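You operate a simulated robot arm through the tools that you are given. There is no shell and no other tool.

The job below is to be done with a simulated robot arm. You get a single attempt, and the scene is never put back.

TASK
Switch the tea stove on and fill the steel kettle to MAX.
Fine: from the spout; then spout back in the middle, lid shut.

Only the result counts: the job must be done as asked and must still hold three seconds after the hand-in. Knocking over, shifting, dropping, spilling or breaking anything else fails it. Lids that push on must go on centred and level and be pressed home; caps that screw on are set level and turned clockwise until they are tight.

THE ROBOT
A 7-joint arm with a three-finger gripper, fixed in place. Base frame: the origin is on the floor under the middle of its stand, x ahead of it, y to its left, z up. Units: mm, rad, N and s.
With the tool pointing down near the work surface it reaches from about 480 to 940 mm from the base axis. Its first joint turns from -2.897 to 2.897 rad. Payload 2.69 kg.
The tool frame sits at the grasp point between the pads (the TCP): z along the fingers, y along the line on which they close. The tips reach 29 mm beyond it. The gripper opens to 120 mm; its body begins 78 mm behind the TCP.
Orientation is told as [roll, pitch, yaw] about the base's x, y, z axes, in that order, counted from this pose: with the fingers straight down and closing along the base's y, the tool's x points along the base's -x, its y along +y and its z along -z.

THE INTERFACE
- The arm moves only by the tool apply_moves. Its argument "series" is text: rows parted by semicolons, each of 7 numbers parted by spaces: the turn, a rotation vector about the base's x, y, z in rad, then the shift along the base's x, y, z in mm, then the opening, from 0 (shut) to 1 (fully open). In form: wx wy wz dx dy dz grip; .... A call has 1 to 20 rows; each row shifts and turns the commanded pose from where the row before left it. Each row takes 0.2 s and may step no farther than 50 mm and 0.15 rad from the row before; otherwise, or with a gripper value out of range, the whole call is refused. Where a pose cannot be reached the arm comes as near as it can. A force on the tool above 40 N (or 10 N above the force at the start of the call, whichever is more), or a blocked arm, ends the call early, and 0.2 s more pass. Each finger travels about 40 mm/s and halts on what it meets, pressing with about 45 N; the grip force reading is that of the motor and also rises with nothing between the fingers. The clock runs only during rows and for 0.2 s after the last one: add rows that do not move to give the fingers time. It gives the time, the measured TCP pose, the force on the tool (base axes), the opening and the grip force at its end, in the units of the frame above (readings bear some noise), with the torque about the TCP (base axes, N m) and any sound that the robot's microphone picked up.
- Cameras (640 x 400 px; columns grow to the right, rows downward): "scene" is fixed at [220.9, -649.2, 1673.7]; the picture's right is [0.68, -0.73, 0.00], its down [-0.56, -0.53, -0.64] and it looks along [0.47, 0.44, -0.77] (base axes); focal length 309 px, centre (320, 200). "wrist" rides on the gripper at [63, 0, -104] in the tool frame; the picture's right is [0.00, 1.00, 0.00], its down [-0.83, 0.00, -0.56] and it looks along [-0.56, 0.00, 0.83] (tool axes); focal length 275 px, centre (320, 200). There is no depth. A picture from a camera that has moved, and an enlarged one, comes with that camera's place and axes in the base frame and with its lens.
- camera(camera): a new picture of that camera. No time passes.
- move_column(by): slides the trunk up (or, below 0, down) by that many mm; the arm rides with it, the base frame stays. It gives what a move gives, with no picture.
- zoom(camera, box): a new picture of the part [left, top, right, bottom] of that camera's present view, enlarged. No time passes.
- sign_off(): hands the job in; it is judged then, once.

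Places have to be worked out from the pictures, the camera data and where the tool is seen. Open the gripper and draw the arm clear of the work before you hand the job in, unless the task says otherwise.

The tools are called after "Emit:" as a command line: name --argument value ..., lists and objects as JSON in quotes. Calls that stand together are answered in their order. apply_moves: Moves the arm, as the interface text tells. Its arguments: {"type":"object","properties":{"series":{"type":"string"}},"required":["series"]} The other tools are called the same way: move_column (by) moves the trunk up or down; camera (camera) takes a picture; zoom (camera, box) takes an enlarged picture of a part of a camera's view; sign_off () hands the job in.

At the start:

```text
time: 0.0
tool_pos: [460.5, -109.5, 1198.3]
tcp_rot: [0.0, 0.003, 0.002]
contact_force: [0.8, 0.0, 0.0]
moment: [0.03, 0.01, 0.02]
grip_width: 120.1
grasp_force: 0.1
trunk travel left (down, up): [-613.0, 0.0]
```

scene: 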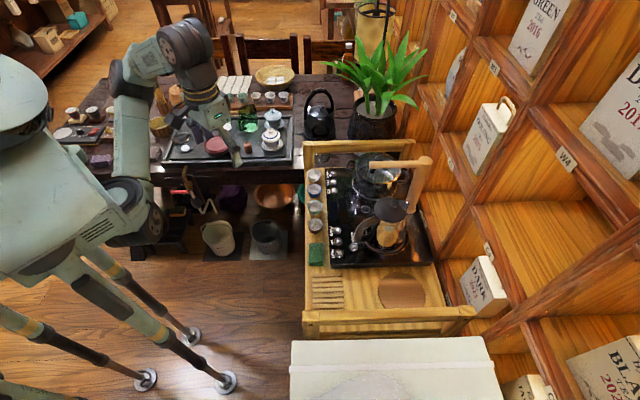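
wrist: 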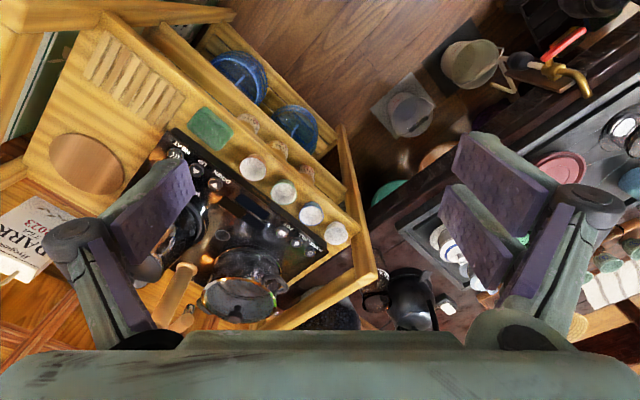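

I start by looking closely at the tea cart with the stove, kettle and spout.

Emit:
zoom --camera "scene" --box '[290, 130, 450, 280]'

Emit:
zoom --camera "wrist" --box '[130, 100, 380, 340]'

Emit:
zoom --camera "scene" --box '[320, 140, 400, 190]'

Emit:
zoom --camera "scene" --box '[320, 190, 440, 270]'

```text
2.67 times, centred on (370, 205) of scene
camera zoom: at [220.9, -649.2, 1673.7], right [0.68, -0.73, 0.0], down [-0.56, -0.53, -0.64], along [0.47, 0.44, -0.77], focal length 824 px, centre (187, 187)
```

zoom: 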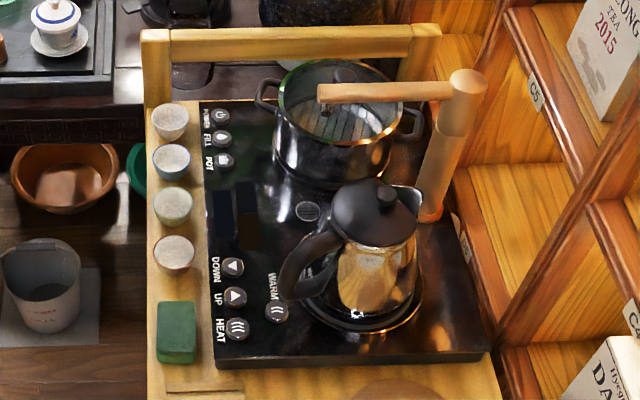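

```text
1.67 times, centred on (255, 220) of wrist
camera zoom: at [397.1, -108.5, 1304.5], right [-0.01, 1.0, 0.0], down [0.83, 0.0, 0.55], along [0.55, 0.0, -0.83], focal length 459 px, centre (428, 167)
```

zoom: 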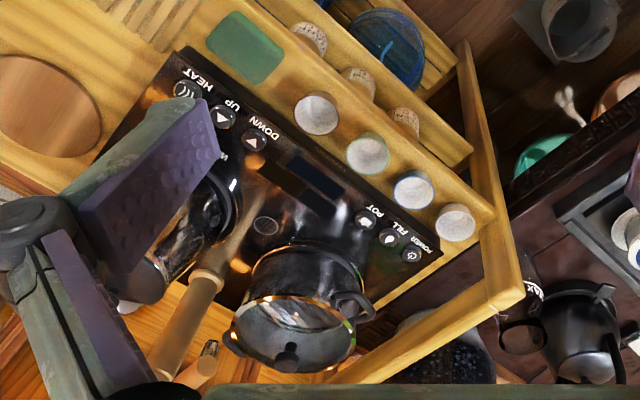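

```text
8.00 times, centred on (360, 165) of scene
camera zoom: at [220.9, -649.2, 1673.7], right [0.68, -0.73, 0.0], down [-0.56, -0.53, -0.64], along [0.47, 0.44, -0.77], focal length 2472 px, centre (0, 480)
```

zoom: 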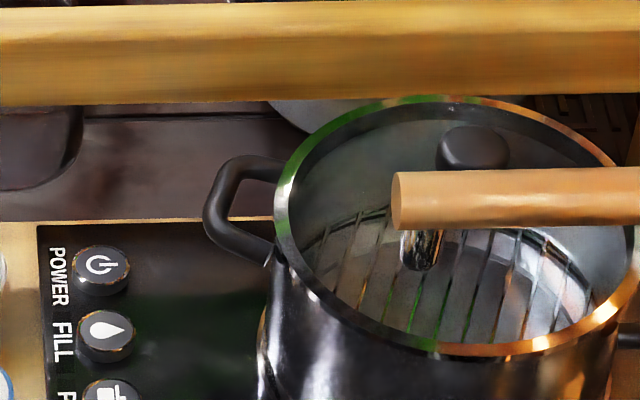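

```text
5.00 times, centred on (380, 230) of scene
camera zoom: at [220.9, -649.2, 1673.7], right [0.68, -0.73, 0.0], down [-0.56, -0.53, -0.64], along [0.47, 0.44, -0.77], focal length 1545 px, centre (20, 50)
```

zoom: 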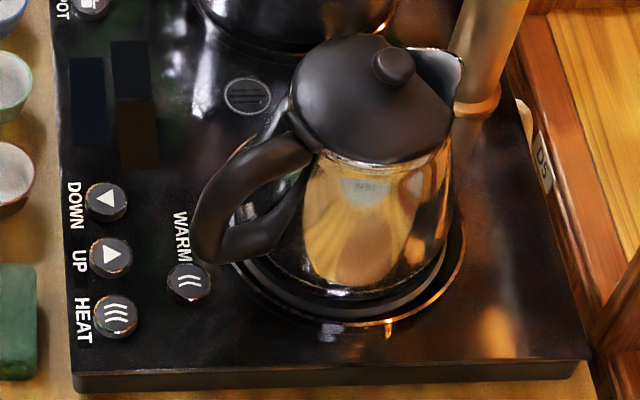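

The stove panel sits at roughly z≈855 and is rotated about 45°; the spout arm currently points to the middle drain, and the steel kettle stands at the HEAT end. I move over the cart with the tool yawed -45° for a better look.

Emit:
apply_moves --series "0 0 -0.1309 30 -30 0 1;0 0 -0.1309 30 -30 0 1;0 0 -0.1309 30 -30 0 1;0 0 -0.1309 30 -30 0 1;0 0 -0.1309 20 -30 0 1;0 0 -0.1309 10 -30 0 1;0 0 0 0 0 0 1"

Emit:
camera --camera "wrist"

Emit:
camera --camera "scene"

```text
time: 1.6
tool_pos: [609.8, -288.1, 1181.2]
tcp_rot: [-0.002, 0.0, -0.784]
contact_force: [-0.4, -0.7, 0.0]
moment: [0.01, 0.01, -0.01]
grip_width: 120.2
grasp_force: 0.1
out of reach, approached as far as the arm can: row 3, 4, 5, 6
trunk travel left (down, up): [-613.0, 0.0]
```

```text
taken
camera wrist: at [564.5, -243.2, 1286.4], right [0.7, 0.71, 0.0], down [0.59, -0.58, 0.56], along [0.39, -0.39, -0.83], focal length 275 px, centre (320, 200)
```

wrist: 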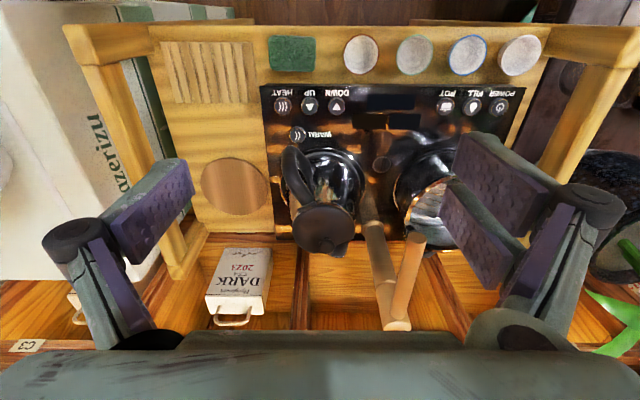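

```text
taken
```

scene: 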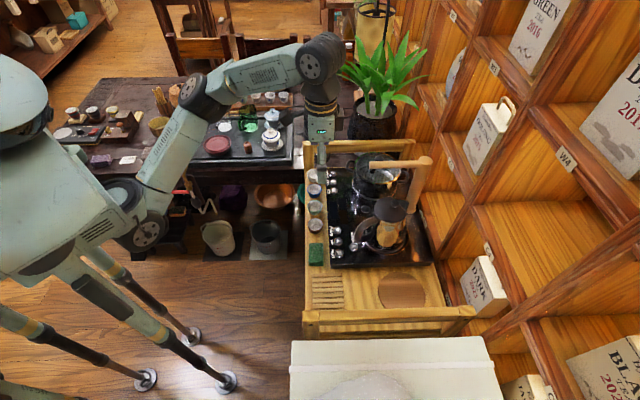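

The arm is now over the cart's front; I zoom the wrist view on the kettle, buttons and spout to triangulate positions.

Emit:
zoom --camera "wrist" --box '[260, 70, 440, 190]'

Emit:
zoom --camera "wrist" --box '[270, 140, 450, 260]'

Emit:
zoom --camera "wrist" --box '[340, 190, 460, 340]'

Emit:
zoom --camera "wrist" --box '[380, 70, 530, 170]'

```text
3.33 times, centred on (350, 130) of wrist
camera zoom: at [564.5, -243.2, 1286.4], right [0.7, 0.71, 0.0], down [0.59, -0.58, 0.56], along [0.39, -0.39, -0.83], focal length 918 px, centre (220, 433)
```

zoom: 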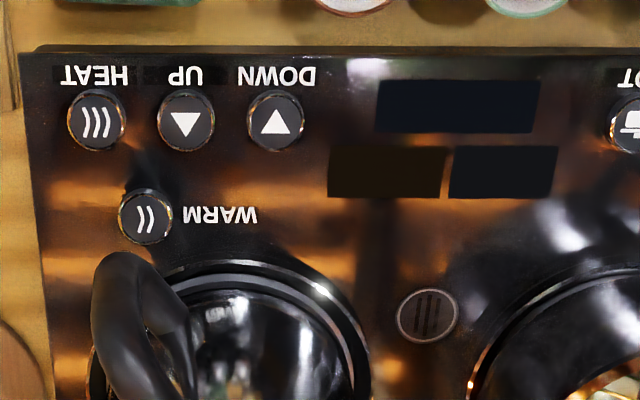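

```text
3.33 times, centred on (360, 200) of wrist
camera zoom: at [564.5, -243.2, 1286.4], right [0.7, 0.71, 0.0], down [0.59, -0.58, 0.56], along [0.39, -0.39, -0.83], focal length 918 px, centre (187, 200)
```

zoom: 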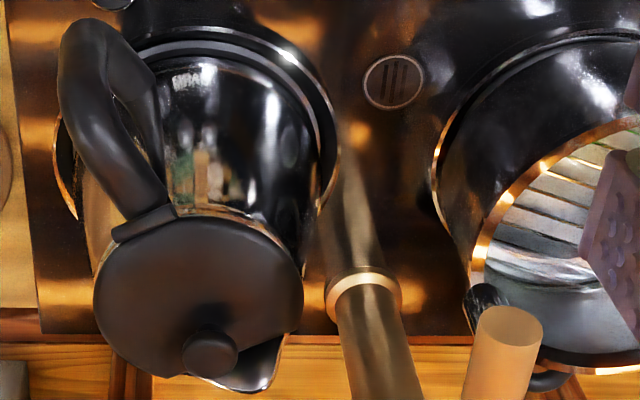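

```text
2.67 times, centred on (400, 265) of wrist
camera zoom: at [564.5, -243.2, 1286.4], right [0.7, 0.71, 0.0], down [0.59, -0.58, 0.56], along [0.39, -0.39, -0.83], focal length 734 px, centre (107, 27)
```

zoom: 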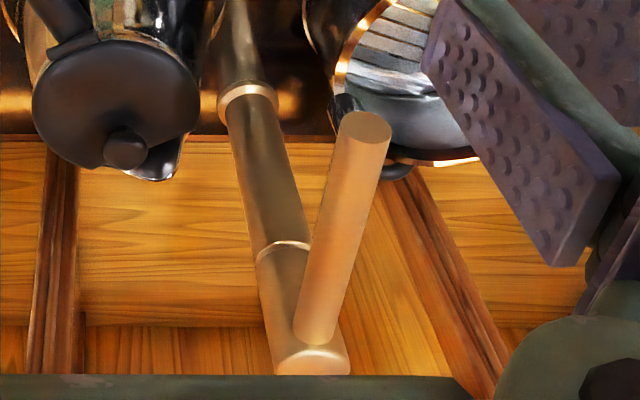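

```text
4.00 times, centred on (455, 120) of wrist
camera zoom: at [564.5, -243.2, 1286.4], right [0.7, 0.71, 0.0], down [0.59, -0.58, 0.56], along [0.39, -0.39, -0.83], focal length 1101 px, centre (-220, 520)
```

zoom: 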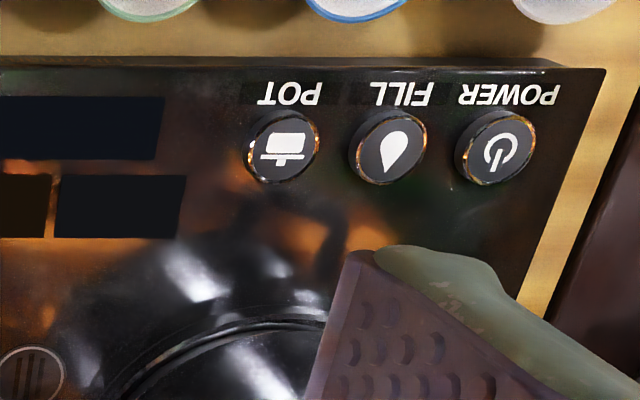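

Triangulation gives the panel top at z≈857, POWER at about (841,-131), FILL at about (812,-161), the lid knob at about (762,-427,1003) and the spout tip at about (787,-313,1058). I zoom on the gripper to judge its bulk before working near the spout.

Emit:
zoom --camera "scene" --box '[270, 90, 390, 190]'

Emit:
zoom --camera "wrist" --box '[270, 180, 370, 260]'

```text
4.00 times, centred on (330, 140) of scene
camera zoom: at [220.9, -649.2, 1673.7], right [0.68, -0.73, 0.0], down [-0.56, -0.53, -0.64], along [0.47, 0.44, -0.77], focal length 1236 px, centre (280, 440)
```

zoom: 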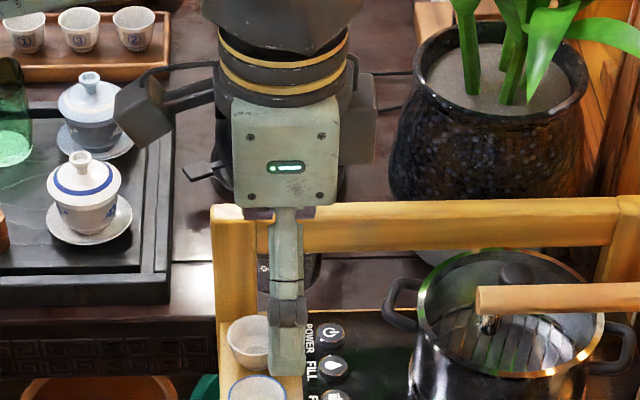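

```text
5.00 times, centred on (320, 220) of wrist
camera zoom: at [564.5, -243.2, 1286.4], right [0.7, 0.71, 0.0], down [0.59, -0.58, 0.56], along [0.39, -0.39, -0.83], focal length 1376 px, centre (320, 100)
```

zoom: 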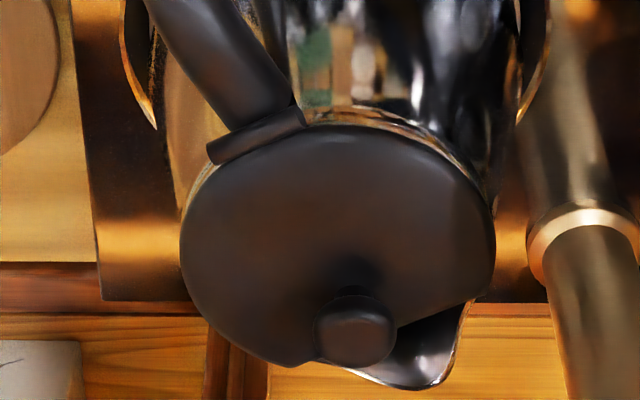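

The kettle lid appears to be hinged at the handle side, with its knob off-centre toward the kettle's spout. Before planning the button press I close the gripper here in free air to see the footprint of the closed fingers.

Emit:
apply_moves --series "0 0 0 0 0 0 0;0 0 0 0 0 0 0;0 0 0 0 0 0 0;0 0 0 0 0 0 0;0 0 0 0 0 0 0;0 0 0 0 0 0 0;0 0 0 0 0 0 0;0 0 0 0 0 0 0"

Emit:
camera --camera "wrist"

Emit:
zoom --camera "scene" --box '[270, 90, 390, 190]'

```text
time: 3.4
tool_pos: [609.0, -287.1, 1181.4]
tcp_rot: [-0.002, -0.001, -0.784]
contact_force: [0.1, -0.3, -1.4]
moment: [0.02, 0.0, -0.01]
grip_width: 0.0
grasp_force: 16.5
trunk travel left (down, up): [-613.0, 0.0]
```

```text
taken
camera wrist: at [564.3, -242.9, 1286.4], right [0.7, 0.71, 0.0], down [0.59, -0.58, 0.56], along [0.39, -0.39, -0.83], focal length 275 px, centre (320, 200)
```

wrist: 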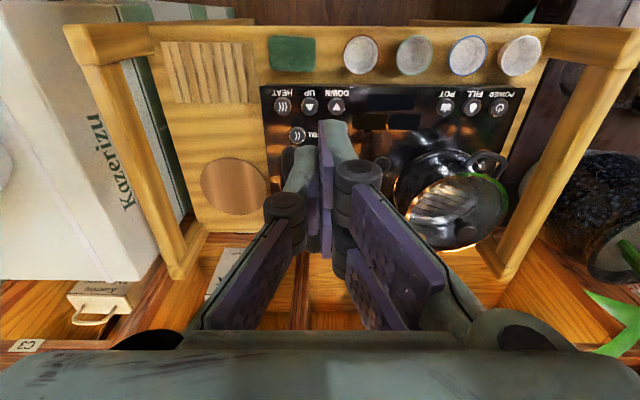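

```text
4.00 times, centred on (330, 140) of scene
camera zoom: at [220.9, -649.2, 1673.7], right [0.68, -0.73, 0.0], down [-0.56, -0.53, -0.64], along [0.47, 0.44, -0.77], focal length 1236 px, centre (280, 440)
```

zoom: 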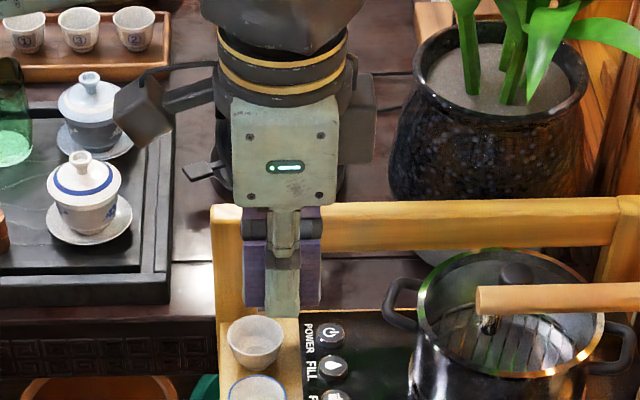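

Closed, the fingers are slim with the single finger (thumb) on the HEAT side. I'll lower the tool and travel along the front of the stove to above POWER, leaning the hand away from the end rail so only the thumb tip touches.

Emit:
apply_moves --series "0 0 0 0 0 -40 0;0 0 0 0 0 -40 0;0 0 0 33 27 -10 0;0 0 0 33 27 -10 0;0 0 0 33 27 -10 0;0 0 0 33 27 -5 0;0 0 0 33 27 0 0;0.0897 -0.0895 0 30 22 0 0;0.0897 -0.0895 0 0 0 0 0;0.0897 -0.0895 0 0 0 0 0;0 0 0 0 0 0 0"

Emit:
camera --camera "wrist"

Emit:
zoom --camera "scene" --box '[270, 80, 450, 200]'

```text
time: 5.8
tool_pos: [789.8, -138.8, 1065.2]
tcp_rot: [0.381, 0.004, -0.784]
contact_force: [0.2, 0.2, 0.3]
moment: [0.0, -0.02, 0.0]
grip_width: 0.0
grasp_force: 28.7
out of reach, approached as far as the arm can: row 8
trunk travel left (down, up): [-613.0, 0.0]
```

```text
taken
camera wrist: at [718.1, -122.1, 1162.8], right [0.65, 0.66, 0.37], down [0.45, -0.73, 0.51], along [0.61, -0.17, -0.77], focal length 275 px, centre (320, 200)
```

wrist: 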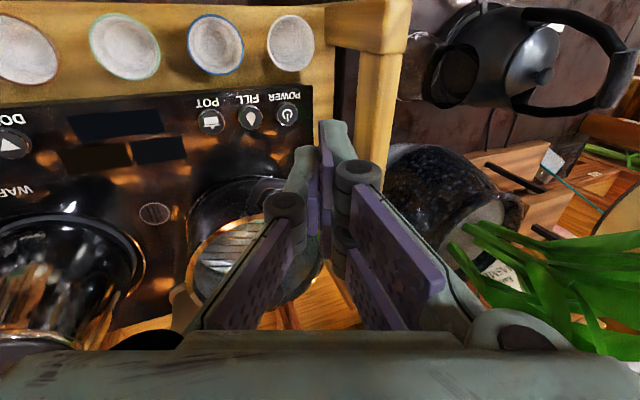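

```text
3.33 times, centred on (360, 140) of scene
camera zoom: at [220.9, -649.2, 1673.7], right [0.68, -0.73, 0.0], down [-0.56, -0.53, -0.64], along [0.47, 0.44, -0.77], focal length 1030 px, centre (187, 400)
```

zoom: 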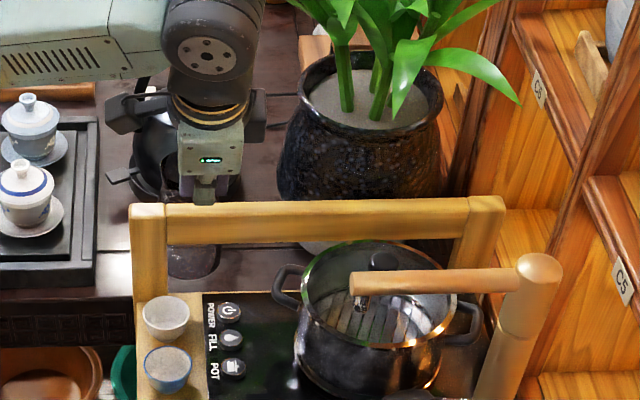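

The wrist view re-confirms POWER at about (841,-130). I descend toward a point about 35 mm above it and check.

Emit:
apply_moves --series "0 0 0 0 0 -40 0;0 0 0 0 0 -40 0;0 0 0 20 3 -20 0;0 0 0 10 0 0 0;0 0 0 0 0 0 0"

Emit:
camera --camera "wrist"

```text
time: 7.0
tool_pos: [821.1, -136.3, 963.9]
tcp_rot: [0.381, 0.005, -0.784]
contact_force: [0.0, -0.5, 0.4]
moment: [0.0, 0.02, 0.02]
grip_width: 0.0
grasp_force: 28.3
trunk travel left (down, up): [-613.0, 0.0]
```

```text
taken
camera wrist: at [749.1, -119.1, 1062.1], right [0.65, 0.66, 0.37], down [0.45, -0.73, 0.52], along [0.61, -0.17, -0.77], focal length 275 px, centre (320, 200)
```

wrist: 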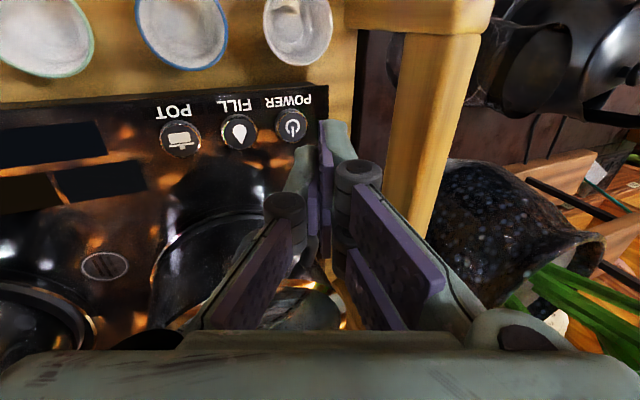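

Tool responds as commanded; now at (821,-136,964). I move above POWER and come down to about 15 mm over the button.

Emit:
apply_moves --series "0 0 0 10 2 -10 0;0 0 0 9 2 -20 0;0 0 0 0 0 -20 0;0 0 0 0 0 -8 0;0 0 0 0 0 0 0"

Emit:
zoom --camera "wrist" --box '[220, 60, 400, 200]'

Emit:
zoom --camera "scene" --box '[290, 100, 390, 190]'

```text
time: 8.2
tool_pos: [840.9, -132.7, 906.8]
tcp_rot: [0.38, 0.002, -0.784]
contact_force: [0.1, -0.1, -0.3]
moment: [-0.01, 0.01, 0.03]
grip_width: 0.1
grasp_force: 28.8
trunk travel left (down, up): [-613.0, 0.0]
```

```text
2.86 times, centred on (310, 130) of wrist
camera zoom: at [767.5, -114.7, 1004.7], right [0.65, 0.66, 0.37], down [0.45, -0.73, 0.52], along [0.61, -0.17, -0.77], focal length 786 px, centre (349, 400)
```

zoom: 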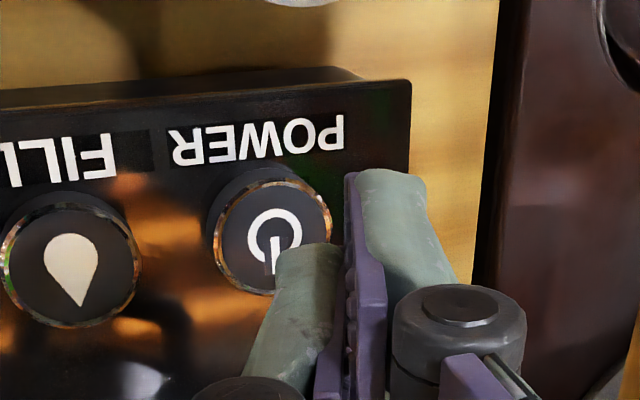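

```text
4.44 times, centred on (340, 145) of scene
camera zoom: at [220.9, -649.2, 1673.7], right [0.68, -0.73, 0.0], down [-0.56, -0.53, -0.64], along [0.47, 0.44, -0.77], focal length 1374 px, centre (231, 444)
```

zoom: 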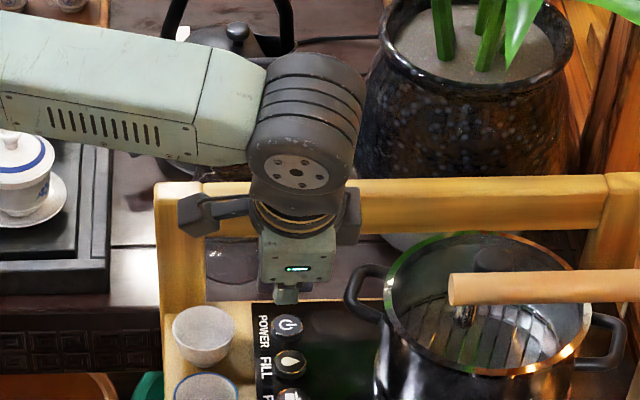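

The thumb tip is right over POWER, about 10–15 mm above it. I press down in small steps, watching force and sound.

Emit:
apply_moves --series "0 0 0 0 2 -5 0;0 0 0 0 0 -4 0;0 0 0 0 0 -3 0;0 0 0 0 0 0 0"

Emit:
zoom --camera "wrist" --box '[220, 60, 400, 200]'

```text
time: 9.2
tool_pos: [840.0, -130.0, 893.9]
tcp_rot: [0.381, 0.003, -0.783]
contact_force: [0.5, 0.2, 0.4]
moment: [0.04, 0.0, 0.0]
grip_width: 0.1
grasp_force: 28.6
trunk travel left (down, up): [-613.0, 0.0]
```

```text
2.86 times, centred on (310, 130) of wrist
camera zoom: at [767.4, -112.8, 992.8], right [0.65, 0.66, 0.37], down [0.45, -0.73, 0.52], along [0.61, -0.17, -0.77], focal length 786 px, centre (349, 400)
```

zoom: 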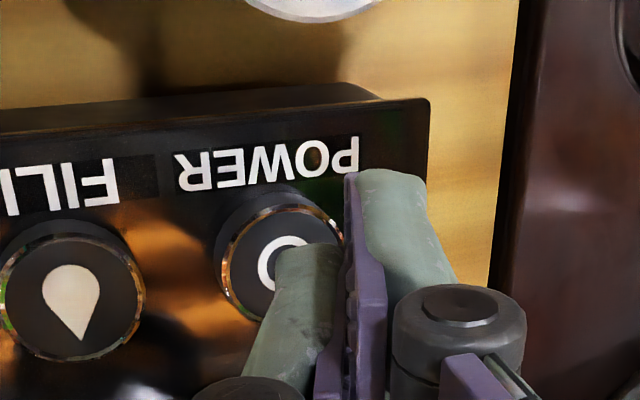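

No contact yet; the tip is still a few mm above the button. I continue down in 2 mm steps.

Emit:
apply_moves --series "0 0 0 0 0 -2 0;0 0 0 0 0 -2 0;0 0 0 0 0 -1 0;0 0 0 0 0 0 0"

Emit:
zoom --camera "wrist" --box '[60, 60, 400, 200]'

```text
time: 10.2
tool_pos: [838.6, -130.2, 890.5]
tcp_rot: [0.38, 0.004, -0.784]
contact_force: [-1.3, -1.1, 0.3]
moment: [0.0, 0.03, 0.03]
grip_width: 0.0
grasp_force: 28.4
trunk travel left (down, up): [-613.0, 0.0]
```

```text
1.88 times, centred on (230, 130) of wrist
camera zoom: at [767.2, -112.7, 988.0], right [0.65, 0.66, 0.37], down [0.45, -0.73, 0.52], along [0.61, -0.17, -0.77], focal length 518 px, centre (489, 332)
```

zoom: 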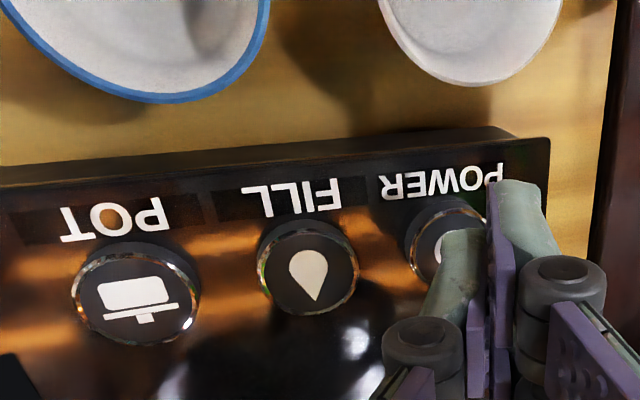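

The readings hint at the first light touch. I keep pressing in 1 mm steps.

Emit:
apply_moves --series "0 0 0 0 0 -1 0;0 0 0 0 0 -1 0;0 0 0 0 0 0 0"

Emit:
zoom --camera "wrist" --box '[60, 60, 400, 200]'

```text
time: 11.0
tool_pos: [839.0, -129.7, 888.9]
tcp_rot: [0.38, 0.004, -0.783]
contact_force: [0.6, 1.0, -0.8]
moment: [0.05, 0.0, 0.02]
grip_width: 0.2
grasp_force: 28.4
trunk travel left (down, up): [-613.0, 0.0]
```

```text
1.88 times, centred on (230, 130) of wrist
camera zoom: at [767.2, -112.6, 986.2], right [0.65, 0.66, 0.37], down [0.45, -0.73, 0.52], along [0.61, -0.17, -0.77], focal length 518 px, centre (489, 332)
```

zoom: 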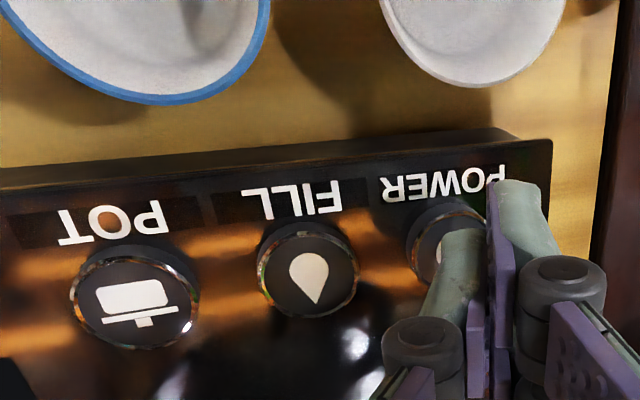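

Still no real contact force. Continuing down in 1 mm steps.

Emit:
apply_moves --series "0 0 0 0 0 -1 0;0 0 0 0 0 -1 0;0 0 0 0 0 -1 0;0 0 0 0 0 0 0"

Emit:
zoom --camera "wrist" --box '[200, 60, 400, 180]'

Emit:
zoom --camera "scene" --box '[320, 130, 370, 170]'

```text
time: 12.0
tool_pos: [839.9, -129.2, 885.3]
tcp_rot: [0.38, 0.004, -0.785]
contact_force: [1.2, 0.9, 0.3]
moment: [0.01, -0.02, -0.02]
grip_width: 0.0
grasp_force: 28.5
trunk travel left (down, up): [-613.0, 0.0]
```

```text
3.20 times, centred on (300, 120) of wrist
camera zoom: at [767.6, -112.8, 983.2], right [0.65, 0.66, 0.37], down [0.45, -0.73, 0.52], along [0.61, -0.17, -0.77], focal length 881 px, centre (384, 456)
```

zoom: 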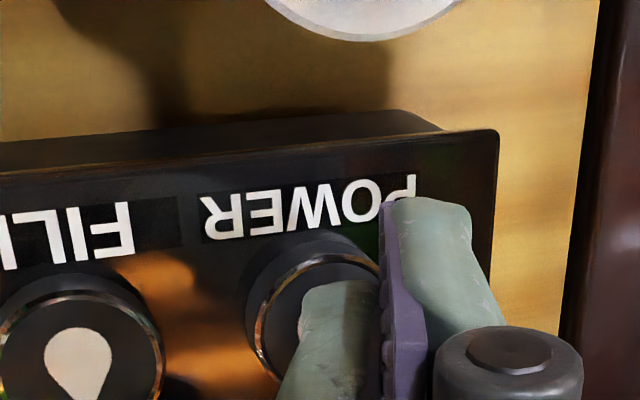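

```text
10.00 times, centred on (345, 150) of scene
camera zoom: at [220.9, -649.2, 1673.7], right [0.68, -0.73, 0.0], down [-0.56, -0.53, -0.64], along [0.47, 0.44, -0.77], focal length 3090 px, centre (70, 700)
```

zoom: 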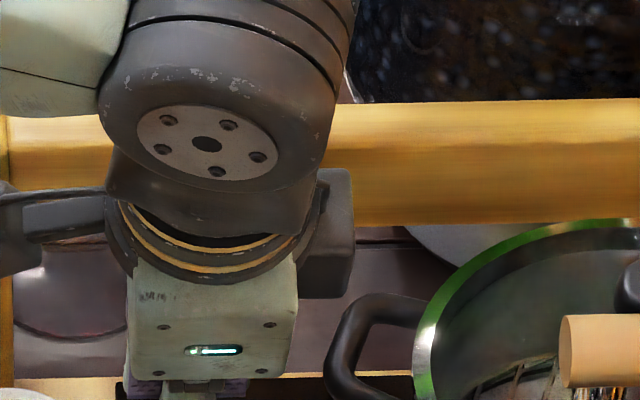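

The thumb is over the right half of POWER, not yet touching. I step lower again.

Emit:
apply_moves --series "0 0 0 -2 -2 -1 0;0 0 0 0 0 -1 0;0 0 0 0 0 -1 0;0 0 0 0 0 0 0"

Emit:
zoom --camera "wrist" --box '[200, 60, 400, 180]'

```text
time: 13.0
tool_pos: [836.5, -131.9, 882.2]
tcp_rot: [0.381, 0.002, -0.783]
contact_force: [-0.6, -0.5, 0.1]
moment: [0.04, 0.0, 0.05]
grip_width: 0.1
grasp_force: 28.5
trunk travel left (down, up): [-613.0, 0.0]
```

```text
3.20 times, centred on (300, 120) of wrist
camera zoom: at [765.3, -115.0, 980.2], right [0.65, 0.66, 0.37], down [0.45, -0.73, 0.52], along [0.61, -0.17, -0.77], focal length 881 px, centre (384, 456)
```

zoom: 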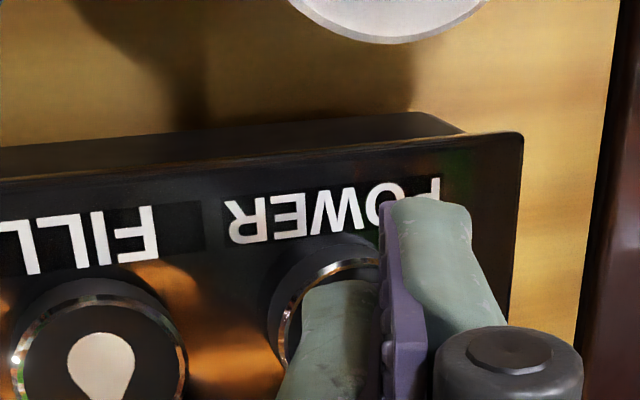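

No contact still; I keep stepping down.

Emit:
apply_moves --series "0 0 0 0 0 -1 0;0 0 0 0 0 -1 0;0 0 0 0 0 0 0"

Emit:
zoom --camera "wrist" --box '[200, 60, 400, 180]'

```text
time: 13.8
tool_pos: [836.9, -131.0, 879.0]
tcp_rot: [0.381, 0.001, -0.784]
contact_force: [0.1, -1.0, -0.3]
moment: [0.02, -0.05, 0.0]
grip_width: 0.0
grasp_force: 28.6
trunk travel left (down, up): [-613.0, 0.0]
```

```text
3.20 times, centred on (300, 120) of wrist
camera zoom: at [765.4, -114.6, 978.0], right [0.65, 0.66, 0.37], down [0.45, -0.73, 0.52], along [0.61, -0.17, -0.77], focal length 881 px, centre (384, 456)
```

zoom: 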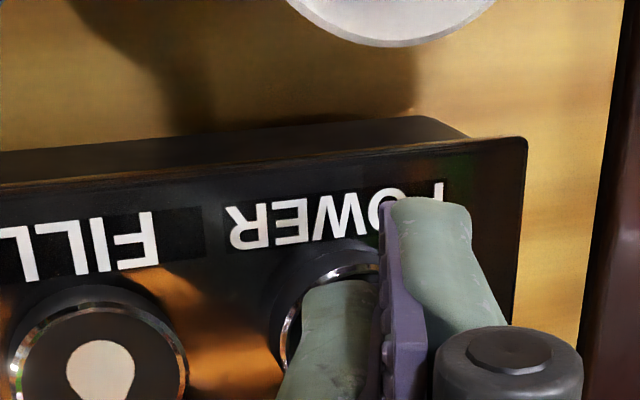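

I continue stepping down onto POWER.

Emit:
apply_moves --series "0 0 0 0 0 -1 0;0 0 0 0 0 -1 0;0 0 0 0 0 -1 0;0 0 0 0 0 0 0"

Emit:
zoom --camera "wrist" --box '[200, 60, 400, 180]'

```text
time: 14.8
tool_pos: [836.9, -132.3, 877.1]
tcp_rot: [0.381, 0.003, -0.785]
contact_force: [0.3, -0.1, -0.2]
moment: [0.03, 0.02, -0.02]
grip_width: 0.0
grasp_force: 29.0
trunk travel left (down, up): [-613.0, 0.0]
```

```text
3.20 times, centred on (300, 120) of wrist
camera zoom: at [765.3, -114.7, 974.9], right [0.65, 0.66, 0.37], down [0.45, -0.73, 0.52], along [0.61, -0.17, -0.77], focal length 881 px, centre (384, 456)
```

zoom: 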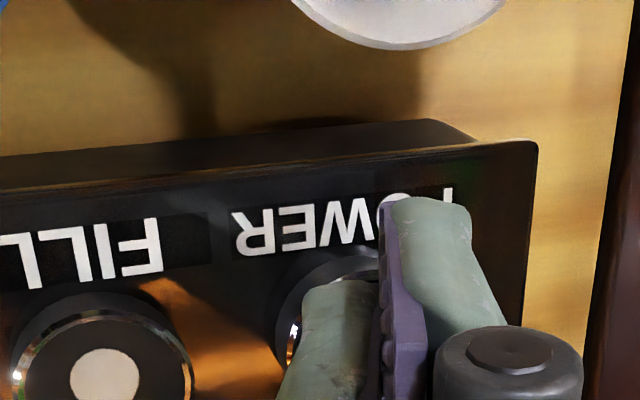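

Stereo from the newest views puts the button tops nearer z≈841, so a few more mm are needed. I continue downward.

Emit:
apply_moves --series "0 0 0 0 0 -1 0;0 0 0 0 0 -1 0;0 0 0 0 0 -1 0;0 0 0 0 0 0 0"

Emit:
zoom --camera "wrist" --box '[200, 60, 400, 180]'

```text
time: 15.8
tool_pos: [837.4, -132.4, 875.1]
tcp_rot: [0.38, 0.003, -0.784]
contact_force: [0.4, 0.0, 0.4]
moment: [0.03, 0.01, -0.03]
grip_width: 0.0
grasp_force: 28.9
trunk travel left (down, up): [-613.0, 0.0]
heard: click
```

```text
3.20 times, centred on (300, 120) of wrist
camera zoom: at [765.6, -114.6, 972.3], right [0.65, 0.66, 0.37], down [0.45, -0.73, 0.52], along [0.61, -0.17, -0.77], focal length 881 px, centre (384, 456)
```

zoom: 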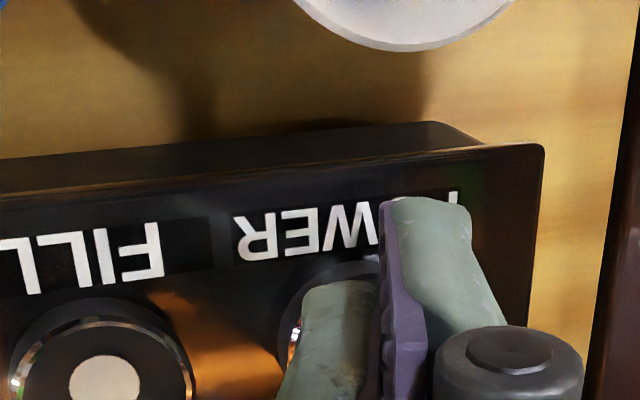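

A click was heard: the button was pressed. I raise the tool straight up and check the panel display.

Emit:
apply_moves --series "0 0 0 0 0 4 0;0 0 0 0 0 10 0;0 0 0 0 0 30 0;0 0 0 0 0 30 0;0 0 0 0 0 0 0"

Emit:
camera --camera "wrist"

Emit:
zoom --camera "scene" --box '[310, 140, 430, 270]'

```text
time: 17.0
tool_pos: [836.5, -131.3, 947.7]
tcp_rot: [0.38, 0.004, -0.78]
contact_force: [0.6, -0.2, -0.3]
moment: [0.01, -0.04, -0.01]
grip_width: 0.0
grasp_force: 28.7
trunk travel left (down, up): [-613.0, 0.0]
```

```text
taken
camera wrist: at [766.1, -114.4, 1046.3], right [0.65, 0.66, 0.37], down [0.45, -0.73, 0.51], along [0.61, -0.17, -0.77], focal length 275 px, centre (320, 200)
```

wrist: 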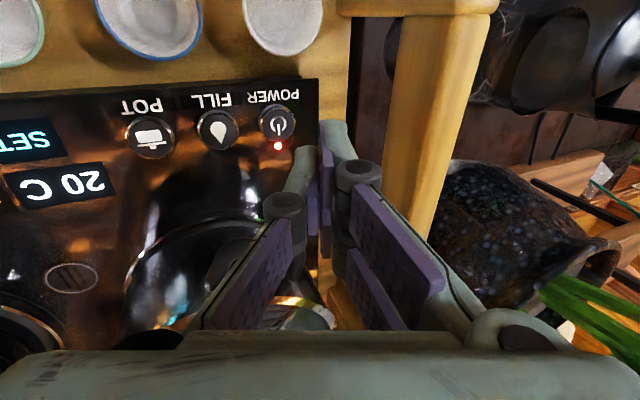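

```text
3.08 times, centred on (370, 205) of scene
camera zoom: at [220.9, -649.2, 1673.7], right [0.68, -0.73, 0.0], down [-0.56, -0.53, -0.64], along [0.47, 0.44, -0.77], focal length 951 px, centre (166, 185)
```

zoom: 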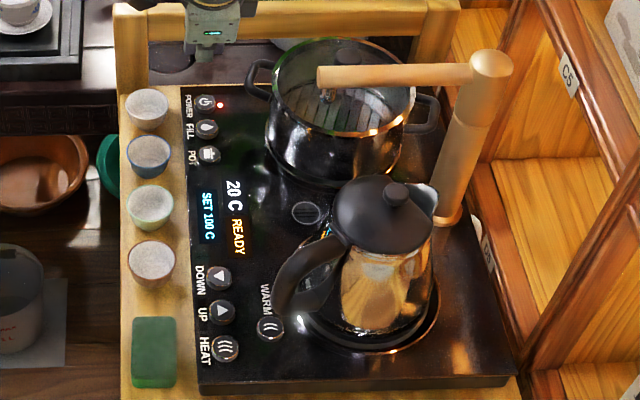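

The stove is on (red LED, "20 C / SET 100 C / READY"). Now I straighten the tool, rise, and travel back along the front to the kettle, yawing so the fingers close parallel to the lid's hinge axis.

Emit:
apply_moves --series "-0.0897 0.0895 0 -15 6 38 0;-0.0897 0.0895 0 -15 6 38 0;-0.0897 0.0895 0 -15 6 38 0;-0.08 0.08 0 -24 -33 0 0;0 0 0.1435 -24 -33 0 0;0 0 0.1435 -24 -33 0 0.2;0 0 0.1435 -24 -33 0 0.4;0 0 0.1435 -24 -33 0 0.5;0 0 0 -24 -33 0 0.5;0 0 0 0 0 0 0.5;0 0 0 0 0 0 0.5"

Emit:
camera --camera "wrist"

Emit:
camera --camera "scene"

```text
time: 19.4
tool_pos: [642.3, -306.4, 1036.4]
tcp_rot: [-0.049, 0.004, -0.209]
contact_force: [0.3, -0.5, 1.1]
moment: [-0.03, 0.01, 0.0]
grip_width: 60.1
grasp_force: 0.1
out of reach, approached as far as the arm can: row 2, 3
trunk travel left (down, up): [-613.0, 0.0]
```

```text
taken
camera wrist: at [582.7, -289.1, 1141.6], right [0.2, 0.98, -0.05], down [0.82, -0.14, 0.55], along [0.53, -0.15, -0.83], focal length 275 px, centre (320, 200)
```

wrist: 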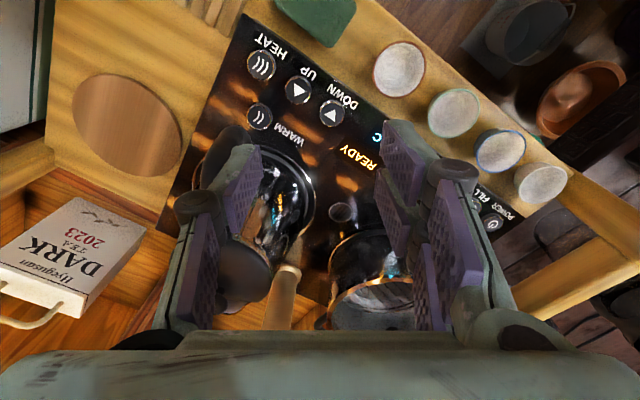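

```text
taken
```

scene: 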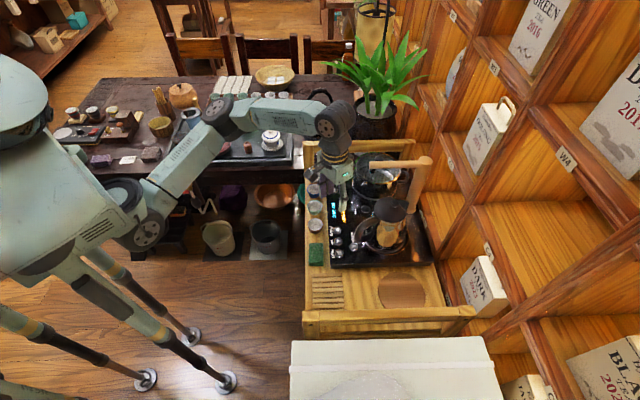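

The spout is untouched and the arm is in front of the kettle. I correct the small roll error and shift sideways so the wrist camera looks straight at the kettle lid.

Emit:
apply_moves --series "0.048 -0.01 0 0 -40 10 0.5;0 0 0 0 -40 10 0.5;0 0 0 0 -30 0 0.5;0 0 0 0 0 0 0.5"

Emit:
camera --camera "wrist"

Emit:
zoom --camera "wrist" --box '[240, 160, 400, 300]'

```text
time: 20.4
tool_pos: [642.9, -417.7, 1056.1]
tcp_rot: [0.0, 0.003, -0.209]
contact_force: [-0.6, -0.5, 0.2]
moment: [0.01, -0.01, 0.0]
grip_width: 59.7
grasp_force: 0.1
trunk travel left (down, up): [-613.0, 0.0]
```

```text
taken
camera wrist: at [581.9, -404.7, 1161.9], right [0.2, 0.98, 0.0], down [0.82, -0.17, 0.55], along [0.54, -0.11, -0.83], focal length 275 px, centre (320, 200)
```

wrist: 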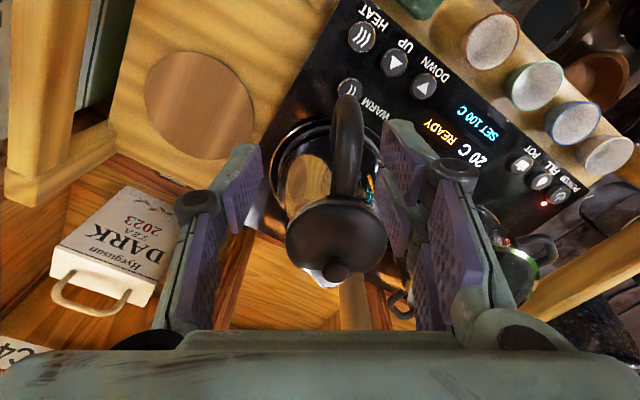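

```text
2.86 times, centred on (320, 230) of wrist
camera zoom: at [581.9, -404.7, 1161.9], right [0.2, 0.98, 0.0], down [0.82, -0.17, 0.55], along [0.54, -0.11, -0.83], focal length 786 px, centre (320, 114)
```

zoom: 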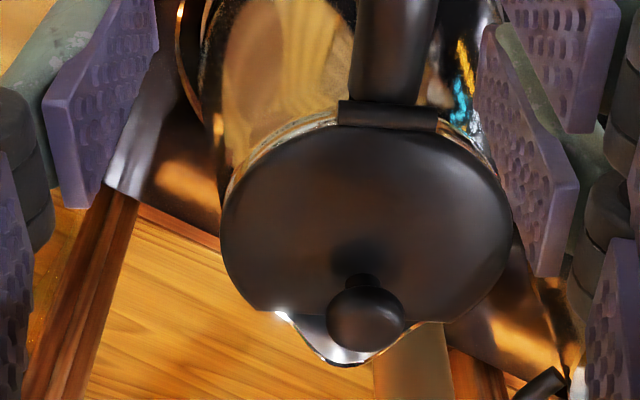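

The lid knob triangulates to about (763,-428,999), and the kettle's hinge-to-spout axis points along about yaw -0.31. I align with that axis, lean the hand back slightly, and get ready to slide the open fingers forward around the knob.

Emit:
apply_moves --series "0 0 -0.1 6 12 -10 0.5;-0.038 -0.119 0 5 13 -10 0.5;-0.038 -0.119 0 0 0 0 0.5;0 0 0 0 0 0 0.5"

Emit:
camera --camera "wrist"

Emit:
zoom --camera "scene" --box '[320, 150, 450, 270]'

```text
time: 21.4
tool_pos: [654.1, -391.3, 1037.2]
tcp_rot: [-0.001, -0.249, -0.311]
contact_force: [0.0, -0.5, -0.1]
moment: [-0.01, -0.03, -0.03]
grip_width: 60.1
grasp_force: 0.2
trunk travel left (down, up): [-613.0, 0.0]
```

```text
taken
camera wrist: at [571.4, -365.4, 1123.3], right [0.3, 0.95, 0.0], down [0.64, -0.2, 0.74], along [0.71, -0.22, -0.67], focal length 275 px, centre (320, 200)
```

wrist: 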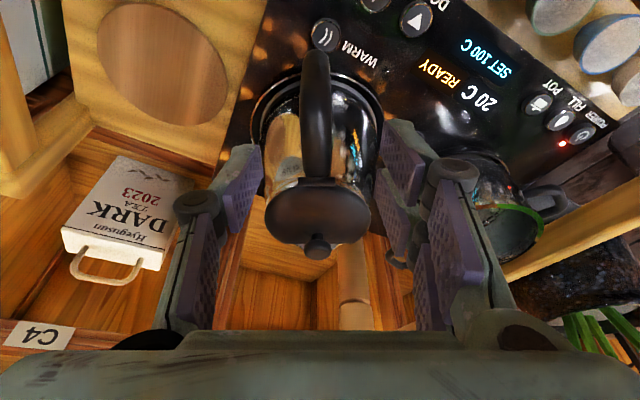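

```text
3.33 times, centred on (385, 210) of scene
camera zoom: at [220.9, -649.2, 1673.7], right [0.68, -0.73, 0.0], down [-0.56, -0.53, -0.64], along [0.47, 0.44, -0.77], focal length 1030 px, centre (103, 167)
```

zoom: 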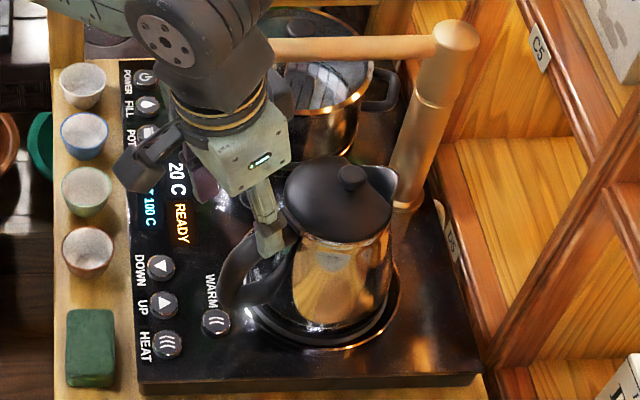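

The knob, hinge and handle line up with the tool's centre column. I slide forward at z≈1036 with the fingers open around the knob's path.

Emit:
apply_moves --series "0 0 0 28 -9 0 0.5;0 0 0 28 -9 0 0.5;0 0 0 24 -8 0 0.5;0 0 0 0 0 0 0.5"

Emit:
camera --camera "wrist"

Emit:
zoom --camera "scene" --box '[340, 160, 440, 250]'

```text
time: 22.4
tool_pos: [734.0, -417.6, 1036.7]
tcp_rot: [0.001, -0.245, -0.31]
contact_force: [-0.5, -0.4, 0.7]
moment: [0.0, 0.02, -0.02]
grip_width: 59.8
grasp_force: 0.1
trunk travel left (down, up): [-613.0, 0.0]
```

```text
taken
camera wrist: at [652.1, -390.6, 1122.9], right [0.3, 0.95, 0.0], down [0.64, -0.2, 0.74], along [0.71, -0.22, -0.67], focal length 275 px, centre (320, 200)
```

wrist: 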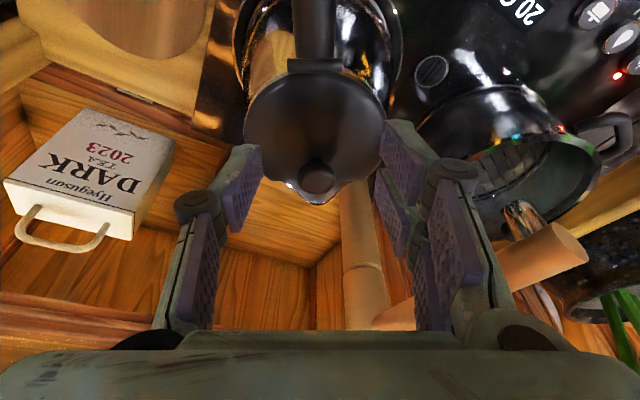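

```text
4.44 times, centred on (390, 205) of scene
camera zoom: at [220.9, -649.2, 1673.7], right [0.68, -0.73, 0.0], down [-0.56, -0.53, -0.64], along [0.47, 0.44, -0.77], focal length 1374 px, centre (9, 178)
```

zoom: 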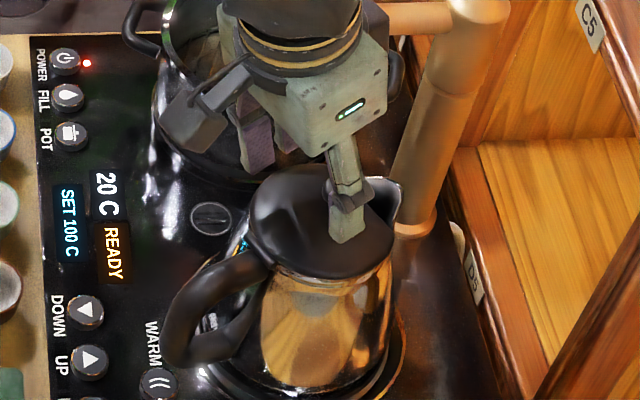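

The knob sits between the open fingers' paths, still ahead of and below them. I move forward to straddle it and lower a little, then look.

Emit:
apply_moves --series "0 0 0 13 -4 -2 0.5;0 0 0 12 -4 -4 0.5;0 0 0 0 0 -3 0.5;0 0 0 0 0 0 0.5"

Emit:
camera --camera "wrist"

Emit:
zoom --camera "scene" --box '[350, 170, 430, 230]'

```text
time: 23.4
tool_pos: [759.2, -425.3, 1026.9]
tcp_rot: [0.001, -0.246, -0.31]
contact_force: [-0.2, 0.0, 0.4]
moment: [0.01, 0.01, 0.02]
grip_width: 59.8
grasp_force: 0.0
trunk travel left (down, up): [-613.0, 0.0]
```

```text
taken
camera wrist: at [676.4, -399.0, 1113.9], right [0.3, 0.95, 0.0], down [0.64, -0.2, 0.74], along [0.71, -0.22, -0.67], focal length 275 px, centre (320, 200)
```

wrist: 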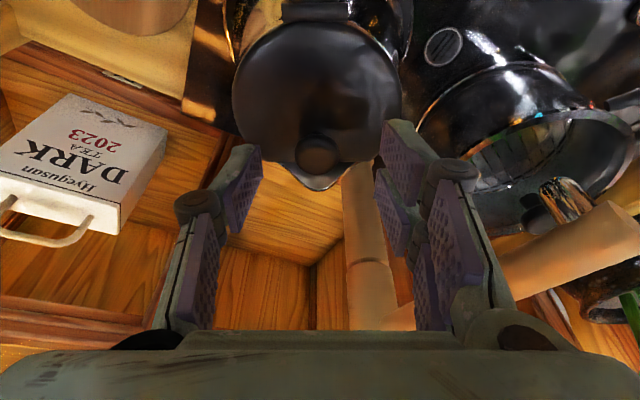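

```text
6.67 times, centred on (390, 200) of scene
camera zoom: at [220.9, -649.2, 1673.7], right [0.68, -0.73, 0.0], down [-0.56, -0.53, -0.64], along [0.47, 0.44, -0.77], focal length 2060 px, centre (-147, 200)
```

zoom: 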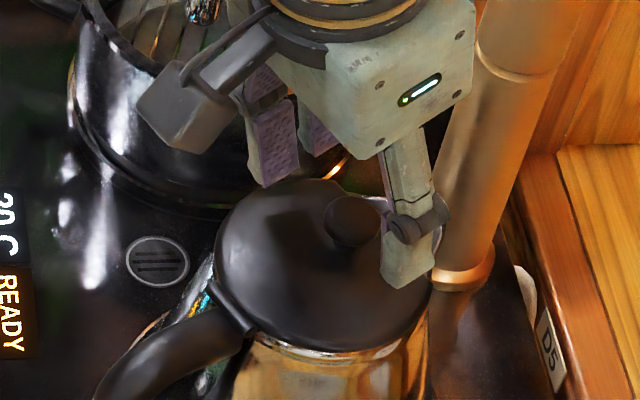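

Knob is now at the fingertips' level, well centred between the fingers. I lower about 9 mm and close gently onto it.

Emit:
apply_moves --series "0 0 0 -1 -1 -5 0.5;0 0 0 -0.5 0 -4.5 0.4;0 0 0 0 0 0 0.3;0 0 0 0 0 0 0.25;0 0 0 0 0 0 0.22;0 0 0 0 0 0 0.22"

Emit:
zoom --camera "wrist" --box '[210, 60, 430, 220]'

Emit:
zoom --camera "scene" --box '[350, 170, 430, 230]'

```text
time: 24.8
tool_pos: [757.0, -426.4, 1018.1]
tcp_rot: [-0.002, -0.247, -0.311]
contact_force: [-0.1, 0.0, -0.4]
moment: [0.01, 0.01, 0.0]
grip_width: 26.3
grasp_force: 0.0
trunk travel left (down, up): [-613.0, 0.0]
```

```text
2.50 times, centred on (320, 140) of wrist
camera zoom: at [675.0, -399.9, 1104.6], right [0.3, 0.95, 0.0], down [0.64, -0.2, 0.74], along [0.71, -0.22, -0.67], focal length 688 px, centre (320, 350)
```

zoom: 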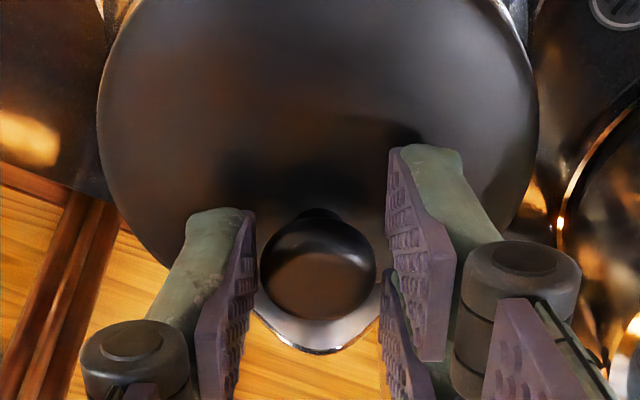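

```text
6.67 times, centred on (390, 200) of scene
camera zoom: at [220.9, -649.2, 1673.7], right [0.68, -0.73, 0.0], down [-0.56, -0.53, -0.64], along [0.47, 0.44, -0.77], focal length 2060 px, centre (-147, 200)
```

zoom: 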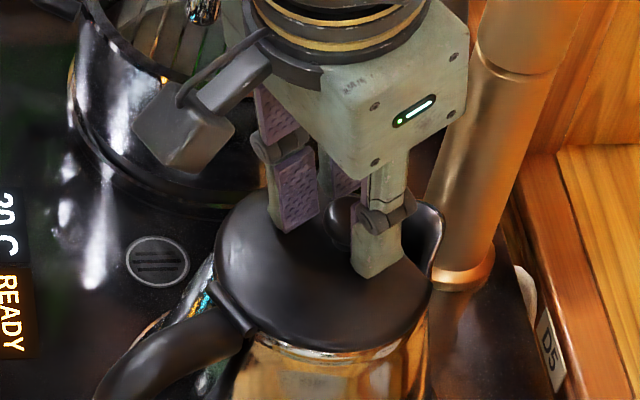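

The knob is centred between the pads at 26 mm opening. I close onto it.

Emit:
apply_moves --series "0 0 0 0 0 0 0.19;0 0 0 0 0 0 0.16;0 0 0 0 0 0 0.14;0 0 0 0 0 0 0.14"

Emit:
zoom --camera "wrist" --box '[210, 60, 430, 220]'

```text
time: 25.8
tool_pos: [757.0, -426.2, 1018.2]
tcp_rot: [-0.003, -0.248, -0.311]
contact_force: [-0.5, -3.4, -0.4]
moment: [-0.09, 0.01, 0.04]
grip_width: 22.2
grasp_force: 45.3
trunk travel left (down, up): [-613.0, 0.0]
```

```text
2.50 times, centred on (320, 140) of wrist
camera zoom: at [674.9, -400.3, 1104.5], right [0.3, 0.95, 0.0], down [0.64, -0.2, 0.74], along [0.71, -0.23, -0.67], focal length 688 px, centre (320, 350)
```

zoom: 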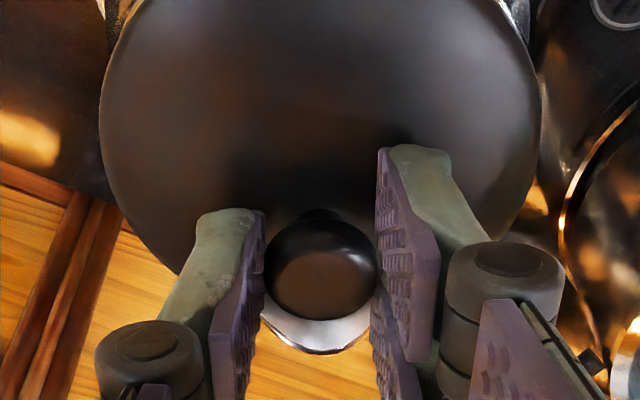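

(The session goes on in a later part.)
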